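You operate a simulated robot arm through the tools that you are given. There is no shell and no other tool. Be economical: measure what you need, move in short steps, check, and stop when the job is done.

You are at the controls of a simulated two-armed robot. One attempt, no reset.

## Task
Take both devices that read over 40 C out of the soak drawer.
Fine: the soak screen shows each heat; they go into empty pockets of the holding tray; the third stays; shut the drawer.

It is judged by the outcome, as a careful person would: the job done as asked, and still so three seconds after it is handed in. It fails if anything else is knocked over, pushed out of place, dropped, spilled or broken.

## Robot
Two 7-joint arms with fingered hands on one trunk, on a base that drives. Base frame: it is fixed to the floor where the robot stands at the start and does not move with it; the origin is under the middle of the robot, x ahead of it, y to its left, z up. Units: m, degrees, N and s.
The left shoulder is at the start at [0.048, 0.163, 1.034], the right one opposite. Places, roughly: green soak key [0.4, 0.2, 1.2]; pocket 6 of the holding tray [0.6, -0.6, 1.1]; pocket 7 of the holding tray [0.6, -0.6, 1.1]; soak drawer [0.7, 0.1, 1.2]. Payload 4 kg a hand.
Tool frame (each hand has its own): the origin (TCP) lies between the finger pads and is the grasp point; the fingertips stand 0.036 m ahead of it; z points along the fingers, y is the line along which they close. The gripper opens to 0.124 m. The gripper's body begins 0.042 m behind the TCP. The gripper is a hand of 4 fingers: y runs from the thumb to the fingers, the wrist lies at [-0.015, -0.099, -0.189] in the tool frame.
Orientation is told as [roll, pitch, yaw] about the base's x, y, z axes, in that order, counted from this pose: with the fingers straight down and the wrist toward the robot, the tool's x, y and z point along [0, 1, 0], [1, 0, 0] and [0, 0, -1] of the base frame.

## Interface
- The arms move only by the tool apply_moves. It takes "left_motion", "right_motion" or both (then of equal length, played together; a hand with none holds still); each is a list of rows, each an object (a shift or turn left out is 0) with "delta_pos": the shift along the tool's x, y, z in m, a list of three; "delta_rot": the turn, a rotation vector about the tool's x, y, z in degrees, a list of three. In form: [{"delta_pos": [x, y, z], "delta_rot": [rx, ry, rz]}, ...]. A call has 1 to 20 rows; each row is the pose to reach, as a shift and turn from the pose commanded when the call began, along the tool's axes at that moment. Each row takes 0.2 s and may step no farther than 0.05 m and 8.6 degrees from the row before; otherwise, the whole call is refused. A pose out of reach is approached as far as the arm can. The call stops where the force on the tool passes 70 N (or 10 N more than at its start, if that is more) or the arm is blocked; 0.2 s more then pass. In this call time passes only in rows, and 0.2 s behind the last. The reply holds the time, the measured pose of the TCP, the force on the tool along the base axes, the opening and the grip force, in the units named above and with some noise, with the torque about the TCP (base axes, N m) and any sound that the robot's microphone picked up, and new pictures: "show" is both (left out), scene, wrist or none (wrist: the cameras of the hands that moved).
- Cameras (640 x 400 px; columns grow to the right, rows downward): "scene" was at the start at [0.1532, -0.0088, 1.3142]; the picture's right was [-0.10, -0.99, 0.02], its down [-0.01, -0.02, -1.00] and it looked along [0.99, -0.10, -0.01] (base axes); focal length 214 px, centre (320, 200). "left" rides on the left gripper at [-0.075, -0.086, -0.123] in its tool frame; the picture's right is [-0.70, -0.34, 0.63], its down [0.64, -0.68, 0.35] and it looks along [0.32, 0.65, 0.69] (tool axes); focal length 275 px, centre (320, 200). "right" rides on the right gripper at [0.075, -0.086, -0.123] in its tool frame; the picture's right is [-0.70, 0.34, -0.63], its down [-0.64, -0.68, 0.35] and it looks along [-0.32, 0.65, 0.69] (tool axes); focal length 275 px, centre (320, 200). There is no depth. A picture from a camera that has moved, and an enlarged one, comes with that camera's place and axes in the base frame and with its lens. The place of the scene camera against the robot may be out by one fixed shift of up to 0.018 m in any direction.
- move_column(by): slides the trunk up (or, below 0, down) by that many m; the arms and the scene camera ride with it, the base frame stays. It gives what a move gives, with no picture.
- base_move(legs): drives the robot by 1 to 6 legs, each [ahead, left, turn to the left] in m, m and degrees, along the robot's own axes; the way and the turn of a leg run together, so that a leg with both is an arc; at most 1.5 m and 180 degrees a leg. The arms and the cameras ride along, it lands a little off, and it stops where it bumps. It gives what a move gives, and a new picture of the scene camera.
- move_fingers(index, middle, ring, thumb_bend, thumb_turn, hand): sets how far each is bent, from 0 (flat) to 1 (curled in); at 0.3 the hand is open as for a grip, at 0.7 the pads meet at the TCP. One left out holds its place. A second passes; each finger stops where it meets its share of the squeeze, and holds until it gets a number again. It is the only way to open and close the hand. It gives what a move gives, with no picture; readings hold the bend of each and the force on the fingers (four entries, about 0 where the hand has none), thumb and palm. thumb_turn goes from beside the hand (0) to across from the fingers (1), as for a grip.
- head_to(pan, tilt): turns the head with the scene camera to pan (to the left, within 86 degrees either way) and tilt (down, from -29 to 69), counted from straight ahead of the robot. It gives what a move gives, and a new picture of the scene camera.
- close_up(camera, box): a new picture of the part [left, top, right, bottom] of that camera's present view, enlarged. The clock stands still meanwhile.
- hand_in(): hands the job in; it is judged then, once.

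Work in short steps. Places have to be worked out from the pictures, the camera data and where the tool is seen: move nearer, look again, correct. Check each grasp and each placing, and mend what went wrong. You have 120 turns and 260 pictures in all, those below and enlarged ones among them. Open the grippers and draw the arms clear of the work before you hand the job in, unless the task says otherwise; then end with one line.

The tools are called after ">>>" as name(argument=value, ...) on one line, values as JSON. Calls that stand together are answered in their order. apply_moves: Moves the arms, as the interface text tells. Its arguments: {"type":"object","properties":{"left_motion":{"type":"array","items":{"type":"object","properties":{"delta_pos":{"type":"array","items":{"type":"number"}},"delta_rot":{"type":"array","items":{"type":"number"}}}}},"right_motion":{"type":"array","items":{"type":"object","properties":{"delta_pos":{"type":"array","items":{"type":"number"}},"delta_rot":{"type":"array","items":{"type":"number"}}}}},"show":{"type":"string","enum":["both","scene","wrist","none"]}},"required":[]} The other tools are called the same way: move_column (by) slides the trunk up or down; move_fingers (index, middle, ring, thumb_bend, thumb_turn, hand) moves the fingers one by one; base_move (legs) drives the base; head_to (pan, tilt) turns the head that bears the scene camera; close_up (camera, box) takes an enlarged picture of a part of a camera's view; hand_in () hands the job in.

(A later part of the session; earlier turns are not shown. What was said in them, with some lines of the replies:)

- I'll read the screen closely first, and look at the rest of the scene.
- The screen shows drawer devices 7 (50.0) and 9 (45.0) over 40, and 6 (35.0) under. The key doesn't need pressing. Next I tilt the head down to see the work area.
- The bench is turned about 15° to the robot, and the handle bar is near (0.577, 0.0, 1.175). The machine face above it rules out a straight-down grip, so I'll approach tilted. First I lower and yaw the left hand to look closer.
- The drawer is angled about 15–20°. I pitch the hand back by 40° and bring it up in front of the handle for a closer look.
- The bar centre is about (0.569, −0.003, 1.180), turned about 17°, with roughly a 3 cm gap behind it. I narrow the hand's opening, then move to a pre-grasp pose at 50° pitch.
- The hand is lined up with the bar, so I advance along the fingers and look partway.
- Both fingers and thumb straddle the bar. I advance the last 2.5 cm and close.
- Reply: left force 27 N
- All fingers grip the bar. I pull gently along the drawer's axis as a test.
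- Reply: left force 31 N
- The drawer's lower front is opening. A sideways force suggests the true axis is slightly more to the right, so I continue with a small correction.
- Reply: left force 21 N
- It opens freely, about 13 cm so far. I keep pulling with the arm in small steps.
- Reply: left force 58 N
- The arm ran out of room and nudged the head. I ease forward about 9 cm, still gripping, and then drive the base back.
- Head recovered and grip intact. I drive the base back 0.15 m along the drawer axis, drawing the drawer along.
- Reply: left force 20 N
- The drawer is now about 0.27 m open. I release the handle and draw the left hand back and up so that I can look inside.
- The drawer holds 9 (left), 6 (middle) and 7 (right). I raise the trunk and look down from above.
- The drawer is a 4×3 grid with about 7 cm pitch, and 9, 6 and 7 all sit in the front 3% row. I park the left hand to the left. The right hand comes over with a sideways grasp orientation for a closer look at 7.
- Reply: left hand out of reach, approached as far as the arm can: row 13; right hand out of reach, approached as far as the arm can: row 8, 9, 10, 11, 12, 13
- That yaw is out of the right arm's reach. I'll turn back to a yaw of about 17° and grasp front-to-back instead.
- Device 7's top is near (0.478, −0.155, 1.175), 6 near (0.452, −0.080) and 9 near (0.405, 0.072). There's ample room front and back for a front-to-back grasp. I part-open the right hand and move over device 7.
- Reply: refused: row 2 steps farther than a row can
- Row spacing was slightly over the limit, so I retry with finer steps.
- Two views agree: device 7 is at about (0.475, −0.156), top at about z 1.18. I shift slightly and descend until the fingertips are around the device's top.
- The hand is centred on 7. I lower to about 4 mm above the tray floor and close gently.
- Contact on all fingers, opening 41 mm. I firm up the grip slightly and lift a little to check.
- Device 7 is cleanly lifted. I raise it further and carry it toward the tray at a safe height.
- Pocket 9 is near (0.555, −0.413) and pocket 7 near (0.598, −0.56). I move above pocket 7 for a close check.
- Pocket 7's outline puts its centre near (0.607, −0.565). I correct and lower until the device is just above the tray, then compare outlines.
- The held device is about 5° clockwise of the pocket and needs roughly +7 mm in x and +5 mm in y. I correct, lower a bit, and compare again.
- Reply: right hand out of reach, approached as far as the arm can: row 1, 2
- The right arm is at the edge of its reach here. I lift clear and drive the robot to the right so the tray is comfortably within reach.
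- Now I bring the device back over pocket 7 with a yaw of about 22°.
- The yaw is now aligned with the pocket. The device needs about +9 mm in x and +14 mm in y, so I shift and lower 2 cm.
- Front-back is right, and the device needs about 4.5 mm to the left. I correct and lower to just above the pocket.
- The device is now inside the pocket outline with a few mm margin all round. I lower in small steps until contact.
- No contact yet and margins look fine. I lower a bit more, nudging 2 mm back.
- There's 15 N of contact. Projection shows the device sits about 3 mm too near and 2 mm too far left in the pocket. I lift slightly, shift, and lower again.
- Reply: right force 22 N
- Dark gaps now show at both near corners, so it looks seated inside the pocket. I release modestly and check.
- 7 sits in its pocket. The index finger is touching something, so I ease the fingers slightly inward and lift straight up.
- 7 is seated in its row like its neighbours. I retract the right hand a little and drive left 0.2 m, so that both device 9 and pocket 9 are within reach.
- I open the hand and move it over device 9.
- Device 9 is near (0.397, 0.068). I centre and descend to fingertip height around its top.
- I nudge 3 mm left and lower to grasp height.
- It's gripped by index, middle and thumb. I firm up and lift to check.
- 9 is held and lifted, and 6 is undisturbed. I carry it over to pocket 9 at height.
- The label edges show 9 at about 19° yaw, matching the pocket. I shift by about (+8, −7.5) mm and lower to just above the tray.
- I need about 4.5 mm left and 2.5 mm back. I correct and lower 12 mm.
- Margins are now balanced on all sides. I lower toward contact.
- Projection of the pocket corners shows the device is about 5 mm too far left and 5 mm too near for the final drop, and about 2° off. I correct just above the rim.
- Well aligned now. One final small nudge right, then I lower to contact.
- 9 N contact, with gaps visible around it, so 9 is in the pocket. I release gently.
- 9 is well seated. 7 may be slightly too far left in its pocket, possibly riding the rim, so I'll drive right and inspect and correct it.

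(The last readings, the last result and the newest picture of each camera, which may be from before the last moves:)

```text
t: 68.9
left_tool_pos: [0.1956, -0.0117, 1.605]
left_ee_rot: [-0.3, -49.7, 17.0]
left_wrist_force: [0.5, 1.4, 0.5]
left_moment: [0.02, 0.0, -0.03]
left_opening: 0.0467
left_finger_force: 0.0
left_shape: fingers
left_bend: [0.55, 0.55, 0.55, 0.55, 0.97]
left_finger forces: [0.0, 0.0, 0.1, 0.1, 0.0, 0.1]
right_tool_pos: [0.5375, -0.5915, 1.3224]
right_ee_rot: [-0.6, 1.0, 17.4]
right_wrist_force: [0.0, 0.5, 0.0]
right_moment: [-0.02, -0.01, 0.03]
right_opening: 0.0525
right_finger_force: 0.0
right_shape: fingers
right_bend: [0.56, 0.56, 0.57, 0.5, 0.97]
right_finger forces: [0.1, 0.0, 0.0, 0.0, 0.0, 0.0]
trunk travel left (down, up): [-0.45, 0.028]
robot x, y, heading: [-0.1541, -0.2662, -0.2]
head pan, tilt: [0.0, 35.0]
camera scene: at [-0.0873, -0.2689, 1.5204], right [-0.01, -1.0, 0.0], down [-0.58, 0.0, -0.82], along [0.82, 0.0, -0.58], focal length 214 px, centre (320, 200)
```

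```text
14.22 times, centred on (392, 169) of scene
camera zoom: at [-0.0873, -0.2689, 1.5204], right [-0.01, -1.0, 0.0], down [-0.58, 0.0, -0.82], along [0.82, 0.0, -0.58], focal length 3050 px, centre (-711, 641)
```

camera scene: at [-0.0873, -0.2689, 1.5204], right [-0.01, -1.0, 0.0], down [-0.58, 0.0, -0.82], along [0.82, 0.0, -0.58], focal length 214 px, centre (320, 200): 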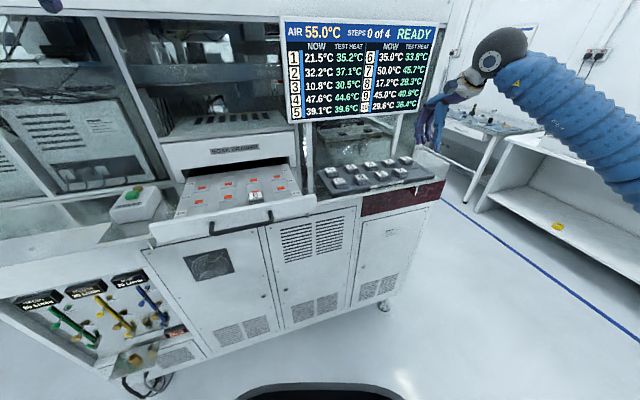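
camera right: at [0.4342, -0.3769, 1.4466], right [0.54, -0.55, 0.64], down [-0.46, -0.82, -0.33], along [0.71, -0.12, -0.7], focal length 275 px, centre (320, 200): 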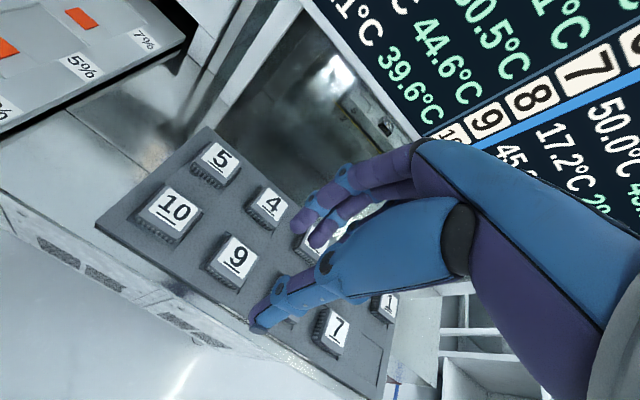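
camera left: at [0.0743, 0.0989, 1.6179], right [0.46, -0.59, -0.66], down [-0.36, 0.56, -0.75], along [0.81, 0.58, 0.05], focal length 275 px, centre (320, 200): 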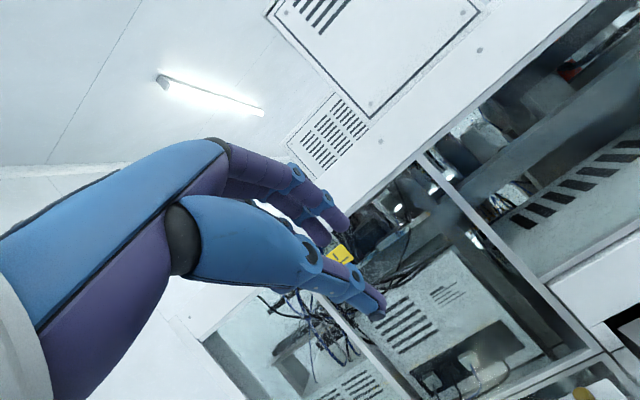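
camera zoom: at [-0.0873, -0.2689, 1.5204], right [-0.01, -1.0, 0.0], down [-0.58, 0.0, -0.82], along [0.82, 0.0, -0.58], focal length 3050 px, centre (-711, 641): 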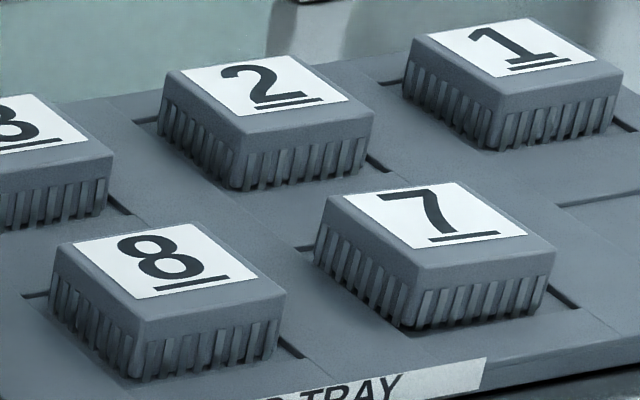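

7 lies fully inside its pocket with the floor visible around it, so both are placed. Now to shut the drawer: I raise and retract the right hand, then drive back to the drawer.

>>> apply_moves(right_motion=[{"delta_pos": [0, -0.03, -0.035]}, {"delta_pos": [0, -0.06, -0.07]}, {"delta_pos": [0, -0.09, -0.105]}, {"delta_pos": [0, -0.12, -0.14]}, {"delta_pos": [0, -0.15, -0.17]}], show="none")

>>> base_move(legs=[[0.0, 0.217, 0]])

```text
t: 70.1
left_tool_pos: [0.1944, -0.0124, 1.6059]
left_ee_rot: [-0.1, -49.8, 16.9]
left_wrist_force: [-0.9, 0.1, 0.3]
left_moment: [0.04, 0.0, 0.01]
left_opening: 0.0465
left_finger_force: 0.0
left_shape: fingers
left_bend: [0.55, 0.55, 0.55, 0.55, 0.97]
left_finger forces: [0.0, 0.0, 0.0, 0.1, 0.1, 0.0]
right_tool_pos: [0.3956, -0.6349, 1.4966]
right_ee_rot: [-0.6, 1.0, 17.4]
right_wrist_force: [-0.2, 0.3, -0.1]
right_moment: [0.0, 0.01, 0.01]
right_opening: 0.0526
right_finger_force: 0.1
right_shape: fingers
right_bend: [0.56, 0.56, 0.57, 0.5, 0.97]
right_finger forces: [0.0, 0.0, 0.0, 0.0, 0.0, 0.0]
trunk travel left (down, up): [-0.45, 0.028]
robot x, y, heading: [-0.1546, -0.2698, -0.5]
head pan, tilt: [0.0, 35.0]
```

```text
t: 71.8
left_tool_pos: [0.1962, 0.2092, 1.605]
left_ee_rot: [-0.2, -49.8, 16.7]
left_wrist_force: [0.1, -1.0, -0.7]
left_moment: [0.01, -0.02, -0.01]
left_opening: 0.0464
left_finger_force: 0.0
left_shape: fingers
left_bend: [0.55, 0.55, 0.55, 0.55, 0.97]
left_finger forces: [0.1, 0.0, 0.0, 0.0, 0.0, 0.1]
right_tool_pos: [0.3984, -0.4137, 1.4968]
right_ee_rot: [-0.6, 1.1, 17.4]
right_wrist_force: [0.2, -0.9, 0.3]
right_moment: [-0.03, 0.02, 0.04]
right_opening: 0.0528
right_finger_force: 0.0
right_shape: fingers
right_bend: [0.56, 0.56, 0.57, 0.5, 0.97]
right_finger forces: [0.0, 0.0, 0.0, 0.0, 0.0, 0.0]
trunk travel left (down, up): [-0.45, 0.028]
robot x, y, heading: [-0.1493, -0.049, -0.1]
head pan, tilt: [0.0, 35.0]
camera scene: at [-0.0859, -0.0493, 1.5204], right [-0.01, -1.0, 0.0], down [-0.58, 0.0, -0.82], along [0.82, -0.01, -0.58], focal length 214 px, centre (320, 200)
```

scene: 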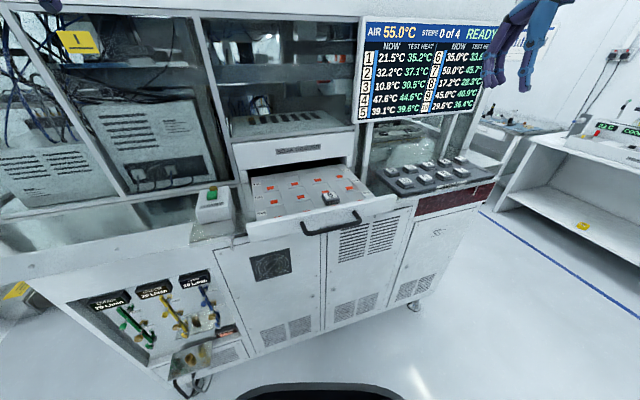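

The drawer is clear and 6 is in place. I bring the left hand back in front of the handle.

>>> apply_moves(left_motion=[{"delta_pos": [-0.04, 0, 0]}, {"delta_pos": [-0.08, 0, 0]}, {"delta_pos": [-0.12, 0, 0]}, {"delta_pos": [-0.16, -0.01, 0.008]}, {"delta_pos": [-0.195, -0.03, 0.024]}, {"delta_pos": [-0.23, -0.05, 0.04]}, {"delta_pos": [-0.26, -0.075, 0.06]}, {"delta_pos": [-0.285, -0.1, 0.08]}, {"delta_pos": [-0.305, -0.13, 0.104]}, {"delta_pos": [-0.315, -0.16, 0.128]}, {"delta_pos": [-0.319, -0.191, 0.153]}])

>>> close_up(camera="left", box=[240, 200, 640, 400])

```text
t: 74.2
left_tool_pos: [0.2817, -0.1002, 1.3605]
left_ee_rot: [-0.1, -49.7, 16.8]
left_wrist_force: [-0.2, -0.5, -0.6]
left_moment: [0.02, 0.01, 0.0]
left_opening: 0.0465
left_finger_force: 0.1
left_shape: fingers
left_bend: [0.55, 0.55, 0.55, 0.55, 0.97]
left_finger forces: [0.1, 0.1, 0.1, 0.1, 0.0, 0.0]
right_tool_pos: [0.3991, -0.416, 1.4965]
right_ee_rot: [-0.6, 1.0, 17.4]
right_wrist_force: [0.3, -0.1, 0.0]
right_moment: [0.03, 0.0, 0.01]
right_opening: 0.0526
right_finger_force: 0.1
right_shape: fingers
right_bend: [0.56, 0.56, 0.57, 0.5, 0.97]
right_finger forces: [0.1, 0.0, 0.1, 0.0, 0.0, 0.0]
trunk travel left (down, up): [-0.45, 0.028]
robot x, y, heading: [-0.1533, -0.0488, -0.4]
head pan, tilt: [0.0, 35.0]
camera scene: at [-0.0852, -0.0507, 1.5203], right [-0.01, -1.0, 0.0], down [-0.58, 0.0, -0.82], along [0.82, 0.0, -0.58], focal length 214 px, centre (320, 200)
camera left: at [0.1606, -0.2142, 1.3737], right [0.46, -0.59, -0.67], down [-0.35, 0.57, -0.74], along [0.82, 0.57, 0.05], focal length 275 px, centre (320, 200)
```

scene: 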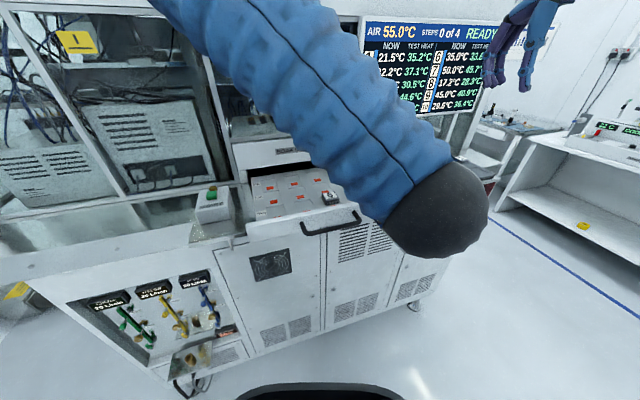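
left: 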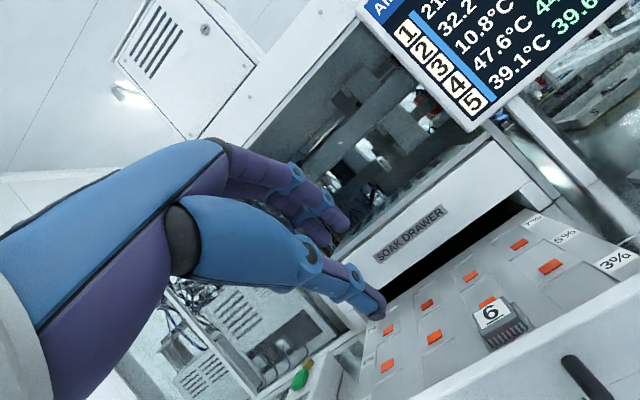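

```text
1.60 times, centred on (440, 300) of left
camera zoom: at [0.1606, -0.2142, 1.3737], right [0.46, -0.59, -0.67], down [-0.35, 0.57, -0.74], along [0.82, 0.57, 0.05], focal length 440 px, centre (128, 40)
```

zoom: 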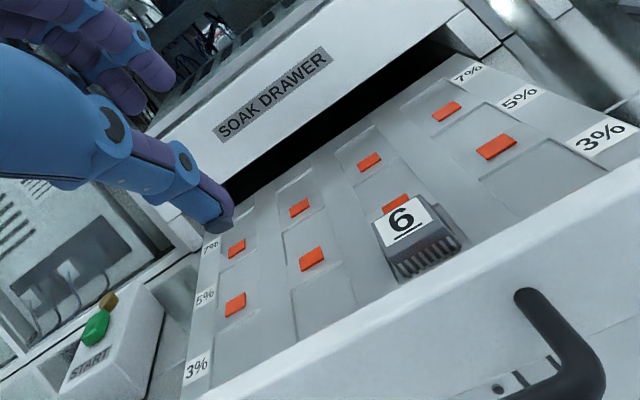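

>>> apply_moves(left_motion=[{"delta_pos": [0, -0.03, 0.015]}, {"delta_pos": [0, -0.06, 0.033]}, {"delta_pos": [0.001, -0.09, 0.052]}, {"delta_pos": [0.001, -0.1147, 0.0694]}], show="none")

>>> close_up(camera="left", box=[240, 150, 560, 350])

```text
t: 75.2
left_tool_pos: [0.2616, -0.1065, 1.2276]
left_ee_rot: [0.0, -49.7, 16.7]
left_wrist_force: [0.0, 0.1, -0.1]
left_moment: [0.03, -0.02, 0.02]
left_opening: 0.0466
left_finger_force: 0.1
left_shape: fingers
left_bend: [0.55, 0.55, 0.55, 0.55, 0.97]
left_finger forces: [0.0, 0.1, 0.0, 0.1, 0.0, 0.0]
right_tool_pos: [0.399, -0.416, 1.4957]
right_ee_rot: [-0.5, 1.0, 17.5]
right_wrist_force: [0.8, 0.0, 0.6]
right_moment: [0.02, 0.02, 0.0]
right_opening: 0.0525
right_finger_force: 0.0
right_shape: fingers
right_bend: [0.56, 0.56, 0.57, 0.5, 0.97]
right_finger forces: [0.0, 0.0, 0.0, 0.1, 0.1, 0.0]
trunk travel left (down, up): [-0.45, 0.028]
robot x, y, heading: [-0.1538, -0.0482, -0.5]
head pan, tilt: [0.0, 35.0]
```

```text
2.00 times, centred on (400, 250) of left
camera zoom: at [0.1408, -0.22, 1.2405], right [0.46, -0.59, -0.67], down [-0.35, 0.57, -0.74], along [0.82, 0.57, 0.05], focal length 551 px, centre (160, 100)
```

zoom: 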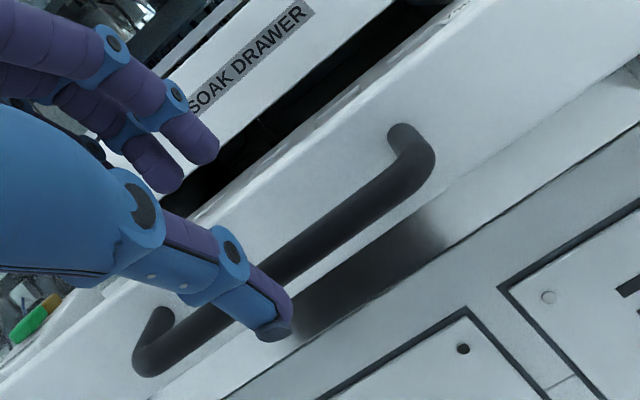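

The handle is where it was. I advance and grip it again.

>>> apply_moves(left_motion=[{"delta_pos": [0, 0, 0.025]}, {"delta_pos": [0, 0, 0.05]}], show="none")

>>> move_fingers(hand="left", index=0.85, middle=0.85, ring=0.85, thumb_bend=0.75)

>>> close_up(camera="left", box=[240, 150, 560, 350])

```text
t: 75.8
left_tool_pos: [0.2999, -0.0945, 1.1957]
left_ee_rot: [-0.2, -49.8, 16.8]
left_wrist_force: [0.4, -0.3, -0.1]
left_moment: [-0.03, 0.0, -0.01]
left_opening: 0.0463
left_finger_force: 0.1
left_shape: fingers
left_bend: [0.55, 0.55, 0.55, 0.55, 0.97]
left_finger forces: [0.0, 0.0, 0.1, 0.1, 0.0, 0.0]
right_tool_pos: [0.3987, -0.415, 1.4966]
right_ee_rot: [-0.7, 1.1, 17.4]
right_wrist_force: [0.8, 0.2, -0.1]
right_moment: [0.01, 0.05, -0.01]
right_opening: 0.0527
right_finger_force: 0.0
right_shape: fingers
right_bend: [0.56, 0.56, 0.57, 0.5, 0.97]
right_finger forces: [0.1, 0.0, 0.0, 0.0, 0.1, 0.1]
trunk travel left (down, up): [-0.45, 0.028]
robot x, y, heading: [-0.1524, -0.0492, -0.5]
head pan, tilt: [0.0, 35.0]
```

```text
t: 76.8
left_tool_pos: [0.2973, -0.095, 1.1972]
left_ee_rot: [-0.3, -49.7, 16.8]
left_wrist_force: [1.2, 1.2, 5.4]
left_moment: [0.13, -0.06, -0.15]
left_opening: 0.0089
left_finger_force: 22.4
left_shape: fingers
left_bend: [0.74, 0.73, 0.85, 0.65, 0.97]
left_finger forces: [11.4, 12.0, 0.0, 0.1, 21.6, 0.1]
right_tool_pos: [0.3966, -0.4151, 1.4969]
right_ee_rot: [-0.6, 1.0, 17.3]
right_wrist_force: [-0.4, 0.8, -0.2]
right_moment: [0.01, -0.02, 0.01]
right_opening: 0.0525
right_finger_force: 0.2
right_shape: fingers
right_bend: [0.56, 0.56, 0.57, 0.5, 0.97]
right_finger forces: [0.0, 0.0, 0.0, 0.0, 0.1, 0.1]
trunk travel left (down, up): [-0.45, 0.028]
robot x, y, heading: [-0.152, -0.0464, -0.3]
head pan, tilt: [0.0, 35.0]
```

```text
2.00 times, centred on (400, 250) of left
camera zoom: at [0.1772, -0.2083, 1.2106], right [0.46, -0.59, -0.67], down [-0.35, 0.57, -0.75], along [0.82, 0.57, 0.05], focal length 551 px, centre (160, 100)
```

zoom: 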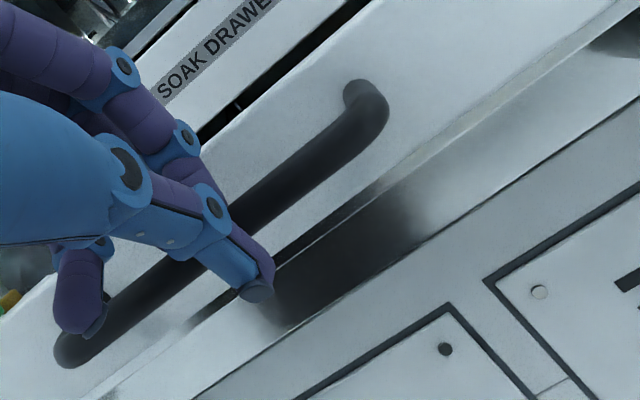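

Gripped. I push the drawer closed slowly along its axis, first half.

>>> apply_moves(left_motion=[{"delta_pos": [0.0002, 0.0064, 0.0077]}, {"delta_pos": [0.0007, 0.0161, 0.0192]}, {"delta_pos": [0.0013, 0.029, 0.0345]}, {"delta_pos": [0.0019, 0.0418, 0.0498]}, {"delta_pos": [0.0025, 0.0547, 0.0651]}, {"delta_pos": [0.0031, 0.0675, 0.0804]}, {"delta_pos": [0.0037, 0.0804, 0.0957]}, {"delta_pos": [0.004, 0.09, 0.1072]}], show="wrist")

```text
t: 78.6
left_tool_pos: [0.4325, -0.0517, 1.1963]
left_ee_rot: [-0.2, -49.8, 16.9]
left_wrist_force: [1.8, -2.0, 13.6]
left_moment: [0.03, -0.16, -0.2]
left_opening: 0.009
left_finger_force: 24.1
left_shape: fingers
left_bend: [0.74, 0.74, 0.85, 0.66, 0.97]
left_finger forces: [14.5, 13.3, 0.1, 0.0, 19.8, 0.0]
right_tool_pos: [0.398, -0.4139, 1.4963]
right_ee_rot: [-0.6, 0.9, 17.4]
right_wrist_force: [0.2, 0.6, 0.8]
right_moment: [0.01, -0.03, -0.01]
right_opening: 0.0528
right_finger_force: 0.1
right_shape: fingers
right_bend: [0.56, 0.56, 0.57, 0.5, 0.97]
right_finger forces: [0.0, 0.0, 0.1, 0.0, 0.0, 0.0]
trunk travel left (down, up): [-0.45, 0.028]
robot x, y, heading: [-0.1534, -0.0489, -0.3]
head pan, tilt: [0.0, 35.0]
camera left: at [0.3111, -0.1645, 1.2097], right [0.46, -0.59, -0.66], down [-0.35, 0.57, -0.75], along [0.82, 0.57, 0.05], focal length 275 px, centre (320, 200)
```

left: 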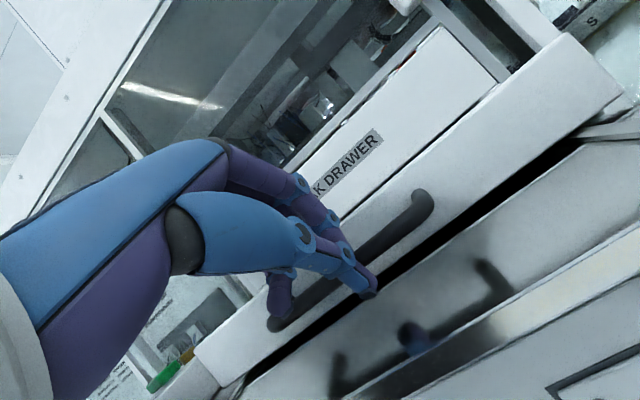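

Smooth. I continue with the second half until it seats.

>>> apply_moves(left_motion=[{"delta_pos": [0.0005, 0.0129, 0.0153]}, {"delta_pos": [0.001, 0.0257, 0.0306]}, {"delta_pos": [0.0016, 0.0386, 0.046]}, {"delta_pos": [0.0022, 0.0514, 0.0613]}, {"delta_pos": [0.0028, 0.0643, 0.0766]}, {"delta_pos": [0.0032, 0.0739, 0.088]}, {"delta_pos": [0.0035, 0.0804, 0.0957]}, {"delta_pos": [0.0037, 0.0836, 0.0996]}, {"delta_pos": [0.0038, 0.0855, 0.1019]}], show="both")

>>> close_up(camera="left", box=[200, 80, 640, 350])

```text
t: 80.6
left_tool_pos: [0.5574, -0.0085, 1.1955]
left_ee_rot: [-0.2, -49.9, 16.8]
left_wrist_force: [6.2, -5.6, 19.5]
left_moment: [0.07, -0.45, -0.26]
left_opening: 0.0086
left_finger_force: 26.0
left_shape: fingers
left_bend: [0.74, 0.74, 0.85, 0.66, 0.97]
left_finger forces: [19.2, 15.4, 0.1, 0.0, 17.1, 0.1]
right_tool_pos: [0.3982, -0.4146, 1.4967]
right_ee_rot: [-0.6, 1.0, 17.4]
right_wrist_force: [0.6, 0.3, -0.1]
right_moment: [0.0, -0.04, 0.01]
right_opening: 0.0527
right_finger_force: 0.1
right_shape: fingers
right_bend: [0.56, 0.56, 0.57, 0.5, 0.97]
right_finger forces: [0.1, 0.0, 0.0, 0.0, 0.0, 0.0]
trunk travel left (down, up): [-0.45, 0.028]
robot x, y, heading: [-0.1506, -0.0512, -0.4]
head pan, tilt: [0.0, 35.0]
camera scene: at [-0.0869, -0.0502, 1.5205], right [-0.01, -1.0, 0.0], down [-0.58, 0.0, -0.82], along [0.82, 0.0, -0.58], focal length 214 px, centre (320, 200)
camera left: at [0.4364, -0.1227, 1.2086], right [0.46, -0.59, -0.66], down [-0.35, 0.57, -0.75], along [0.82, 0.57, 0.05], focal length 275 px, centre (320, 200)
```

scene: 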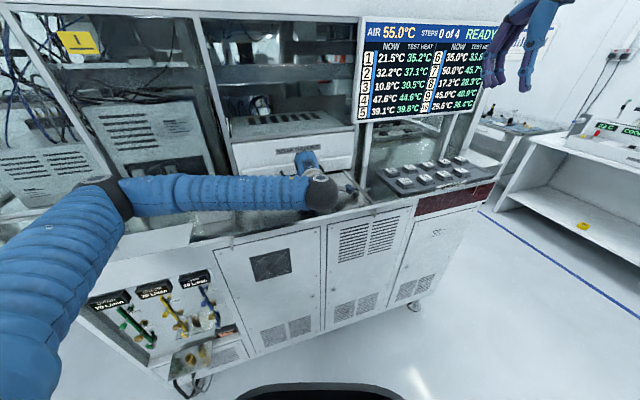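
left: 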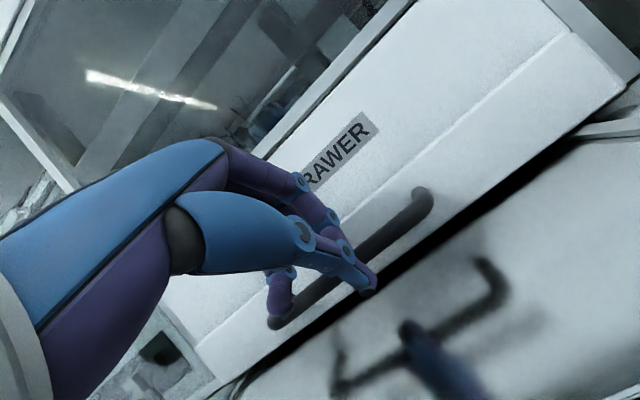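

```text
1.45 times, centred on (420, 215) of left
camera zoom: at [0.4364, -0.1227, 1.2086], right [0.46, -0.59, -0.66], down [-0.35, 0.57, -0.75], along [0.82, 0.57, 0.05], focal length 400 px, centre (174, 178)
```

zoom: 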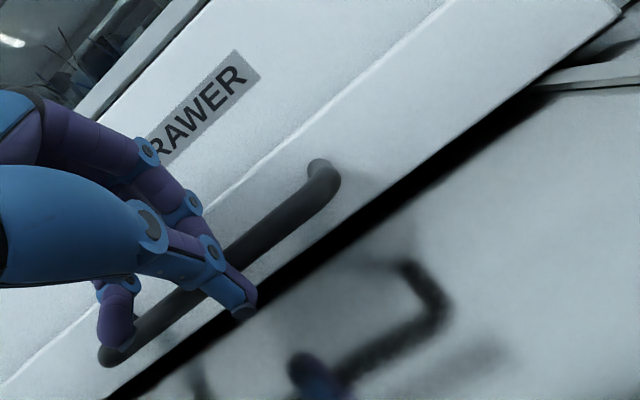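

It looks flush. I push a few mm more to confirm the stop.

>>> apply_moves(left_motion=[{"delta_pos": [0, 0.0032, 0.0038]}, {"delta_pos": [0, 0.0064, 0.0077]}], show="none")

```text
t: 81.2
left_tool_pos: [0.5679, -0.0031, 1.2213]
left_ee_rot: [-1.0, -51.2, 17.8]
left_wrist_force: [-24.8, -10.4, -37.4]
left_moment: [-0.21, 1.37, -0.25]
left_opening: 0.0192
left_finger_force: 18.0
left_shape: fingers
left_bend: [0.76, 0.76, 0.85, 0.55, 0.95]
left_finger forces: [0.0, 0.1, 0.1, 0.0, 37.2, 0.0]
right_tool_pos: [0.3952, -0.4168, 1.5007]
right_ee_rot: [-0.6, 0.7, 17.4]
right_wrist_force: [-0.1, 0.7, 0.4]
right_moment: [-0.01, 0.0, -0.01]
right_opening: 0.0527
right_finger_force: 0.1
right_shape: fingers
right_bend: [0.56, 0.56, 0.57, 0.5, 0.97]
right_finger forces: [0.1, 0.0, 0.0, 0.1, 0.0, 0.0]
trunk travel left (down, up): [-0.45, 0.028]
robot x, y, heading: [-0.1515, -0.0492, -0.5]
head pan, tilt: [0.0, 35.0]
```

A hard stop: the drawer is shut and the hand slid up off the bar. I look, then open and retreat carefully.

>>> close_up(camera="left", box=[200, 80, 640, 350])

```text
1.45 times, centred on (420, 215) of left
camera zoom: at [0.4481, -0.1177, 1.2315], right [0.48, -0.59, -0.65], down [-0.33, 0.56, -0.76], along [0.81, 0.58, 0.07], focal length 400 px, centre (174, 178)
```

zoom: 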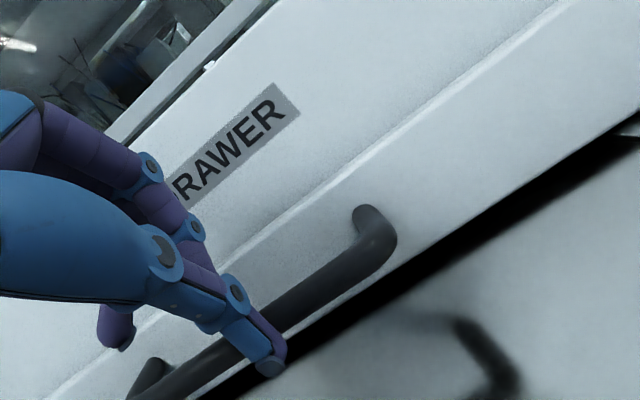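

>>> move_fingers(hand="left", index=0.7, middle=0.7, ring=0.75, thumb_bend=0.45)

>>> close_up(camera="left", box=[200, 80, 640, 350])

```text
t: 82.4
left_tool_pos: [0.5689, -0.0021, 1.2274]
left_ee_rot: [-2.5, -52.0, 19.0]
left_wrist_force: [-1.8, -1.0, -1.0]
left_moment: [-0.04, 0.11, -0.02]
left_opening: 0.0413
left_finger_force: 1.0
left_shape: fingers
left_bend: [0.7, 0.7, 0.75, 0.45, 0.97]
left_finger forces: [0.0, 0.0, 0.0, 0.0, 2.0, 0.0]
right_tool_pos: [0.3948, -0.4157, 1.4944]
right_ee_rot: [-0.6, 0.9, 17.6]
right_wrist_force: [0.4, 1.2, -0.6]
right_moment: [0.02, -0.01, 0.04]
right_opening: 0.0528
right_finger_force: 0.1
right_shape: fingers
right_bend: [0.56, 0.56, 0.57, 0.5, 0.97]
right_finger forces: [0.1, 0.1, 0.1, 0.0, 0.0, 0.0]
trunk travel left (down, up): [-0.45, 0.028]
robot x, y, heading: [-0.15, -0.0488, -0.2]
head pan, tilt: [0.0, 35.0]
stopped (left hand): the arm was blocked; the commanded pose is now the measured one
```

```text
1.45 times, centred on (420, 215) of left
camera zoom: at [0.4482, -0.117, 1.2367], right [0.49, -0.6, -0.64], down [-0.32, 0.55, -0.77], along [0.81, 0.58, 0.08], focal length 400 px, centre (174, 178)
```

zoom: 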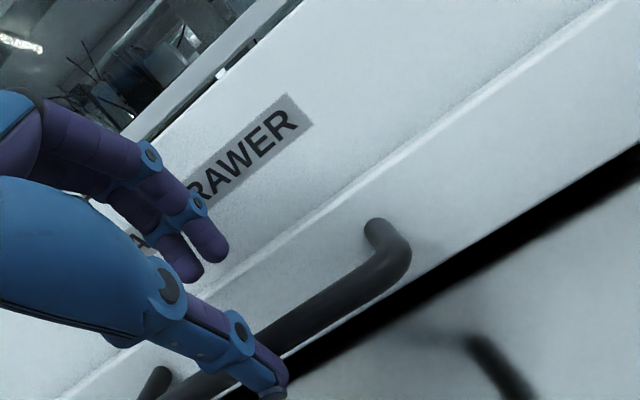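

Forces are relaxed and the fingers are free. I retreat back and up.

>>> apply_moves(left_motion=[{"delta_pos": [0, 0, -0.02]}, {"delta_pos": [0, 0, -0.05]}, {"delta_pos": [0, 0, -0.09]}, {"delta_pos": [0, 0.03, -0.12]}, {"delta_pos": [0, 0.06, -0.15]}])

>>> close_up(camera="left", box=[240, 150, 640, 400])

```text
t: 83.2
left_tool_pos: [0.4854, 0.0668, 1.4179]
left_ee_rot: [-10.2, -63.9, 30.7]
left_wrist_force: [-0.3, -0.2, -0.6]
left_moment: [0.0, 0.01, -0.01]
left_opening: 0.0392
left_finger_force: 0.1
left_shape: fingers
left_bend: [0.7, 0.7, 0.75, 0.45, 0.98]
left_finger forces: [0.1, 0.0, 0.0, 0.0, 0.1, 0.1]
right_tool_pos: [0.4071, -0.3521, 1.4977]
right_ee_rot: [-0.7, 0.5, 21.1]
right_wrist_force: [-0.6, -1.4, 0.8]
right_moment: [0.09, -0.05, 0.03]
right_opening: 0.0525
right_finger_force: 0.1
right_shape: fingers
right_bend: [0.56, 0.56, 0.57, 0.5, 0.97]
right_finger forces: [0.0, 0.1, 0.0, 0.0, 0.0, 0.0]
trunk travel left (down, up): [-0.45, 0.028]
robot x, y, heading: [-0.1553, -0.0182, 3.2]
head pan, tilt: [0.0, 35.0]
stopped in row 4 (left hand): the arm was blocked; the commanded pose is now the measured one
camera scene: at [-0.1006, -0.0172, 1.519], right [0.06, -1.0, 0.0], down [-0.57, -0.03, -0.82], along [0.82, 0.05, -0.57], focal length 214 px, centre (320, 200)
camera left: at [0.3763, -0.0574, 1.3995], right [0.67, -0.53, -0.52], down [-0.2, 0.55, -0.81], along [0.72, 0.64, 0.26], focal length 275 px, centre (320, 200)
```

scene: 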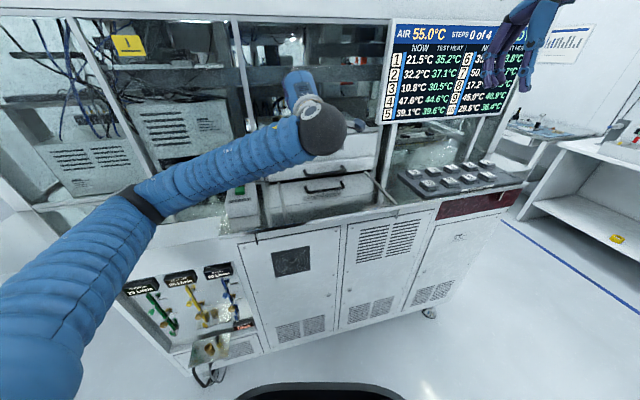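
left: 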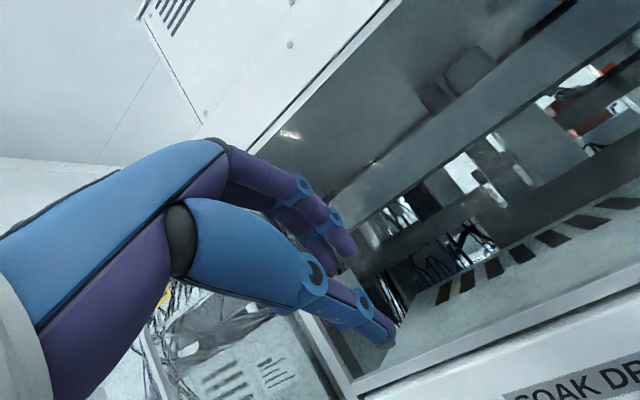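

```text
1.60 times, centred on (440, 275) of left
camera zoom: at [0.3763, -0.0574, 1.3995], right [0.67, -0.53, -0.52], down [-0.2, 0.55, -0.81], along [0.72, 0.64, 0.26], focal length 440 px, centre (128, 80)
```

zoom: 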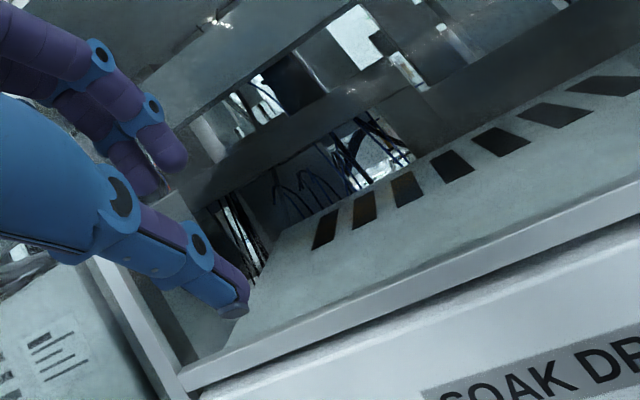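

The arm was blocked somewhere and the base twisted slightly. I check what the left forearm touched and whether anything was moved.

>>> close_up(camera="scene", box=[90, 120, 410, 260])

>>> close_up(camera="right", box=[0, 0, 640, 400])

```text
2.00 times, centred on (250, 190) of scene
camera zoom: at [-0.1006, -0.0172, 1.519], right [0.06, -1.0, 0.0], down [-0.57, -0.03, -0.82], along [0.82, 0.05, -0.57], focal length 429 px, centre (460, 220)
```

zoom: 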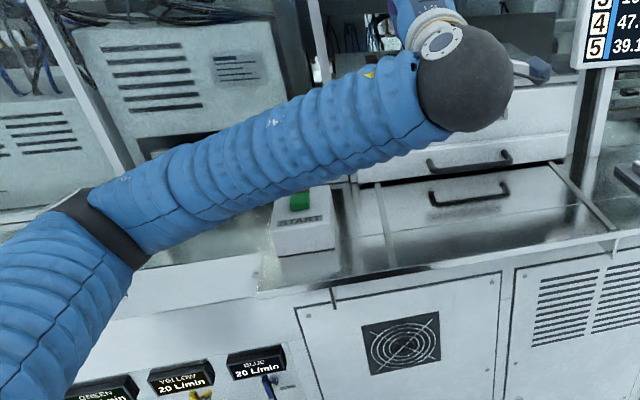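

```text
1.00 times, centred on (320, 200) of right
camera zoom: at [0.3011, -0.3111, 1.6203], right [0.57, -0.52, 0.64], down [-0.4, -0.85, -0.33], along [0.72, -0.07, -0.69], focal length 275 px, centre (320, 200)
```

zoom: 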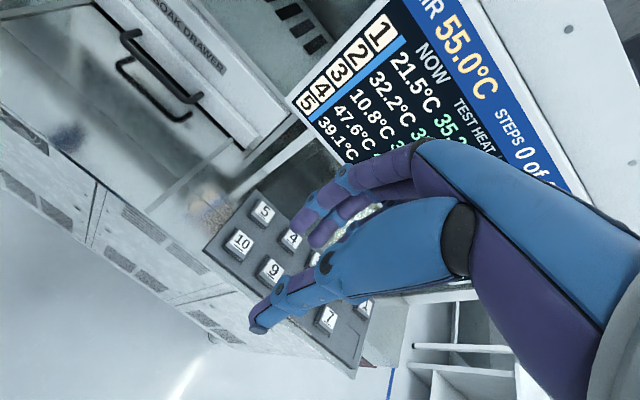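

The drawer is shut and the tray and START box look untouched. The safest exit is driving the base straight back, away from the bench.

>>> base_move(legs=[[-0.15, 0.0, 0], [-0.15, 0, 0]])

>>> close_up(camera="scene", box=[100, 80, 560, 260])

```text
t: 85.6
left_tool_pos: [0.1942, 0.047, 1.4055]
left_ee_rot: [-9.5, -62.5, 29.6]
left_wrist_force: [-0.5, 0.1, -0.5]
left_moment: [0.0, -0.03, -0.01]
left_opening: 0.0393
left_finger_force: 0.1
left_shape: fingers
left_bend: [0.7, 0.7, 0.75, 0.45, 0.98]
left_finger forces: [0.0, 0.0, 0.1, 0.0, 0.1, 0.0]
right_tool_pos: [0.1176, -0.3629, 1.4945]
right_ee_rot: [-0.6, 1.1, 21.3]
right_wrist_force: [0.0, -0.2, -0.6]
right_moment: [0.03, 0.02, -0.04]
right_opening: 0.0528
right_finger_force: 0.1
right_shape: fingers
right_bend: [0.56, 0.56, 0.57, 0.5, 0.97]
right_finger forces: [0.0, 0.0, 0.0, 0.1, 0.1, 0.0]
trunk travel left (down, up): [-0.45, 0.028]
robot x, y, heading: [-0.4555, -0.0369, 3.5]
head pan, tilt: [0.0, 35.0]
camera scene: at [-0.3911, -0.0321, 1.5203], right [0.06, -1.0, 0.0], down [-0.58, -0.04, -0.82], along [0.82, 0.05, -0.58], focal length 214 px, centre (320, 200)
```

scene: 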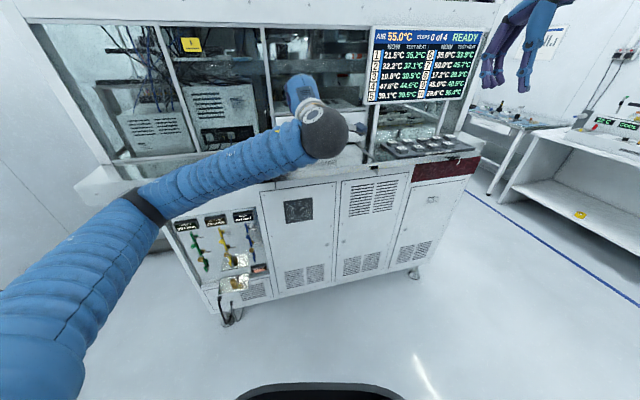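

```text
1.39 times, centred on (330, 170) of scene
camera zoom: at [-0.3911, -0.0321, 1.5203], right [0.06, -1.0, 0.0], down [-0.58, -0.04, -0.82], along [0.82, 0.05, -0.58], focal length 298 px, centre (306, 242)
```

zoom: 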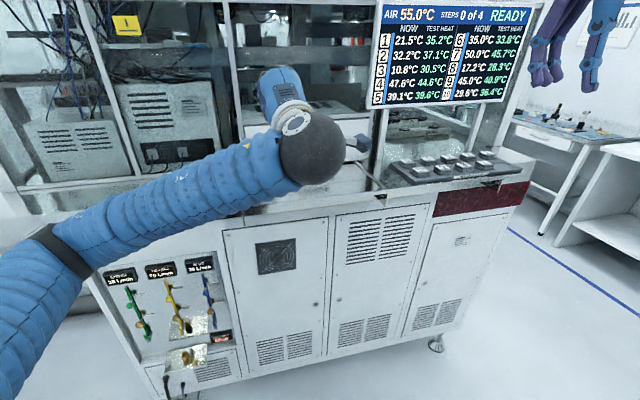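

Clear of the bench. I open both hands, swing the left arm aside and take a final look.

>>> move_fingers(hand="left", index=0.3, middle=0.3, ring=0.3, thumb_bend=0.3)

>>> move_fingers(hand="right", index=0.3, middle=0.3, ring=0.3, thumb_bend=0.3)

>>> apply_moves(left_motion=[{"delta_pos": [0.04, 0, 0]}, {"delta_pos": [0.08, 0, 0]}, {"delta_pos": [0.12, 0, 0]}, {"delta_pos": [0.16, 0, 0]}, {"delta_pos": [0.2, 0, 0]}, {"delta_pos": [0.24, 0, 0]}], show="scene")

>>> close_up(camera="scene", box=[220, 80, 500, 200])

```text
t: 86.6
left_tool_pos: [0.1943, 0.0472, 1.4043]
left_ee_rot: [-9.6, -62.5, 29.5]
left_wrist_force: [-0.1, -0.7, 0.6]
left_moment: [0.0, 0.0, 0.02]
left_opening: 0.1232
left_finger_force: 0.0
left_shape: fingers
left_bend: [0.3, 0.3, 0.3, 0.3, 0.98]
left_finger forces: [0.0, 0.0, 0.0, 0.0, 0.0, 0.0]
right_tool_pos: [0.1171, -0.3637, 1.4946]
right_ee_rot: [-0.6, 1.1, 21.4]
right_wrist_force: [0.8, 0.1, 0.5]
right_moment: [0.0, 0.03, 0.03]
right_opening: 0.0524
right_finger_force: 0.0
right_shape: fingers
right_bend: [0.56, 0.56, 0.57, 0.5, 0.97]
right_finger forces: [0.0, 0.0, 0.0, 0.0, 0.0, 0.1]
trunk travel left (down, up): [-0.45, 0.028]
robot x, y, heading: [-0.4587, -0.0382, 3.6]
head pan, tilt: [0.0, 35.0]
```

```text
t: 87.6
left_tool_pos: [0.1935, 0.0473, 1.405]
left_ee_rot: [-9.6, -62.4, 29.7]
left_wrist_force: [0.2, -0.7, 0.0]
left_moment: [0.01, -0.02, -0.02]
left_opening: 0.1231
left_finger_force: 0.1
left_shape: fingers
left_bend: [0.3, 0.3, 0.3, 0.3, 0.98]
left_finger forces: [0.0, 0.0, 0.1, 0.0, 0.1, 0.0]
right_tool_pos: [0.1169, -0.3629, 1.4962]
right_ee_rot: [-0.6, 1.1, 21.3]
right_wrist_force: [-0.6, 0.6, -1.2]
right_moment: [0.0, 0.02, 0.01]
right_opening: 0.1229
right_finger_force: 0.1
right_shape: fingers
right_bend: [0.3, 0.3, 0.3, 0.3, 0.97]
right_finger forces: [0.1, 0.0, 0.1, 0.0, 0.1, 0.0]
trunk travel left (down, up): [-0.45, 0.028]
robot x, y, heading: [-0.4597, -0.0409, 3.5]
head pan, tilt: [0.0, 35.0]
```

```text
t: 89.0
left_tool_pos: [0.1121, 0.2726, 1.39]
left_ee_rot: [-9.7, -62.6, 29.6]
left_wrist_force: [0.2, 0.0, 0.4]
left_moment: [0.03, -0.01, -0.03]
left_opening: 0.1229
left_finger_force: 0.0
left_shape: fingers
left_bend: [0.3, 0.3, 0.3, 0.3, 0.98]
left_finger forces: [0.0, 0.1, 0.1, 0.0, 0.0, 0.1]
left hand out of reach, approached as far as the arm can: row 6
right_tool_pos: [0.1157, -0.3619, 1.4967]
right_ee_rot: [-0.6, 1.1, 21.3]
right_wrist_force: [0.2, 0.4, 0.1]
right_moment: [-0.06, 0.01, 0.02]
right_opening: 0.1231
right_finger_force: 0.2
right_shape: fingers
right_bend: [0.3, 0.3, 0.3, 0.3, 0.97]
right_finger forces: [0.1, 0.0, 0.0, 0.0, 0.0, 0.0]
trunk travel left (down, up): [-0.45, 0.028]
robot x, y, heading: [-0.4629, -0.0342, 3.5]
head pan, tilt: [0.0, 35.0]
camera scene: at [-0.3921, -0.0306, 1.5204], right [0.06, -1.0, 0.0], down [-0.57, -0.04, -0.82], along [0.82, 0.05, -0.58], focal length 214 px, centre (320, 200)
```

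scene: 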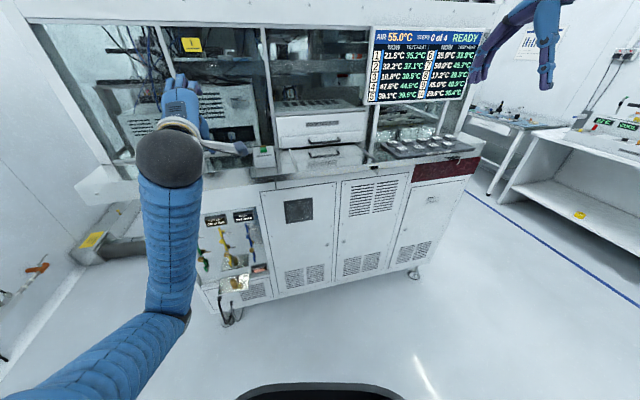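

```text
2.29 times, centred on (360, 140) of scene
camera zoom: at [-0.3921, -0.0306, 1.5204], right [0.06, -1.0, 0.0], down [-0.57, -0.04, -0.82], along [0.82, 0.05, -0.58], focal length 490 px, centre (229, 337)
```

zoom: 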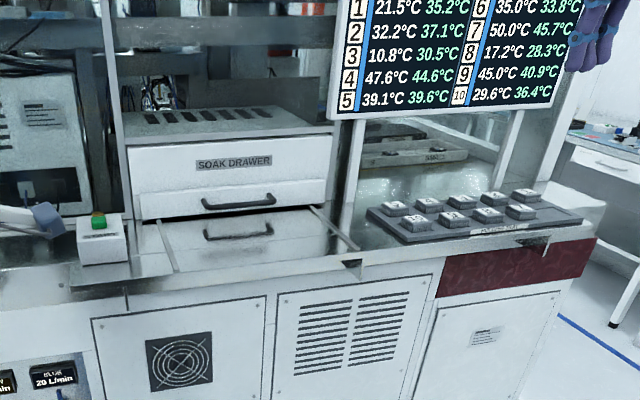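

>>> close_up(camera="scene", box=[245, 100, 385, 185])

>>> close_up(camera="scene", box=[365, 120, 485, 190])

```text
4.57 times, centred on (315, 142) of scene
camera zoom: at [-0.3921, -0.0306, 1.5204], right [0.06, -1.0, 0.0], down [-0.57, -0.04, -0.82], along [0.82, 0.05, -0.58], focal length 980 px, centre (343, 463)
```

zoom: 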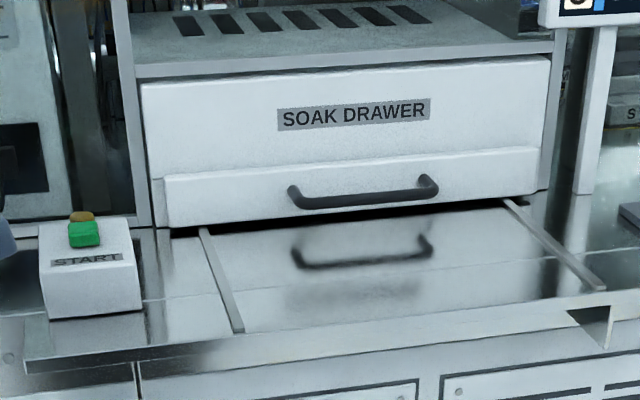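

```text
5.33 times, centred on (425, 155) of scene
camera zoom: at [-0.3921, -0.0306, 1.5204], right [0.06, -1.0, 0.0], down [-0.57, -0.04, -0.82], along [0.82, 0.05, -0.58], focal length 1144 px, centre (-240, 440)
```

zoom: 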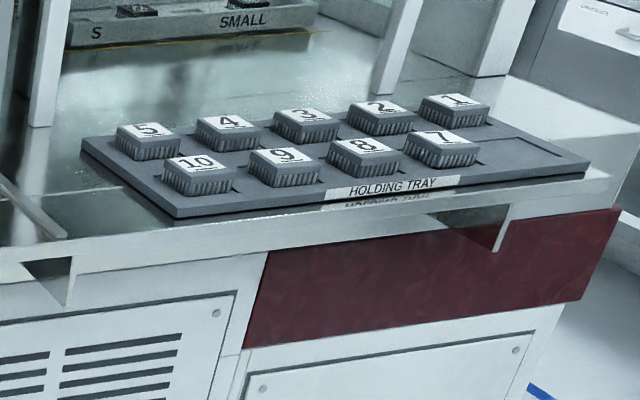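

The drawer is shut with 6 inside, 7 and 9 are in their pockets, the START box is undisturbed, and both hands are open and clear. I hand in.

>>> hand_in()

```text
The job is handed in.
```

Devices 7 (50.0 °C) and 9 (45.0 °C) are out of the soak drawer and in holding-tray pockets 7 and 9. Device 6 (35.0 °C) stays in the drawer, which is shut, and both hands are open and clear of the work.
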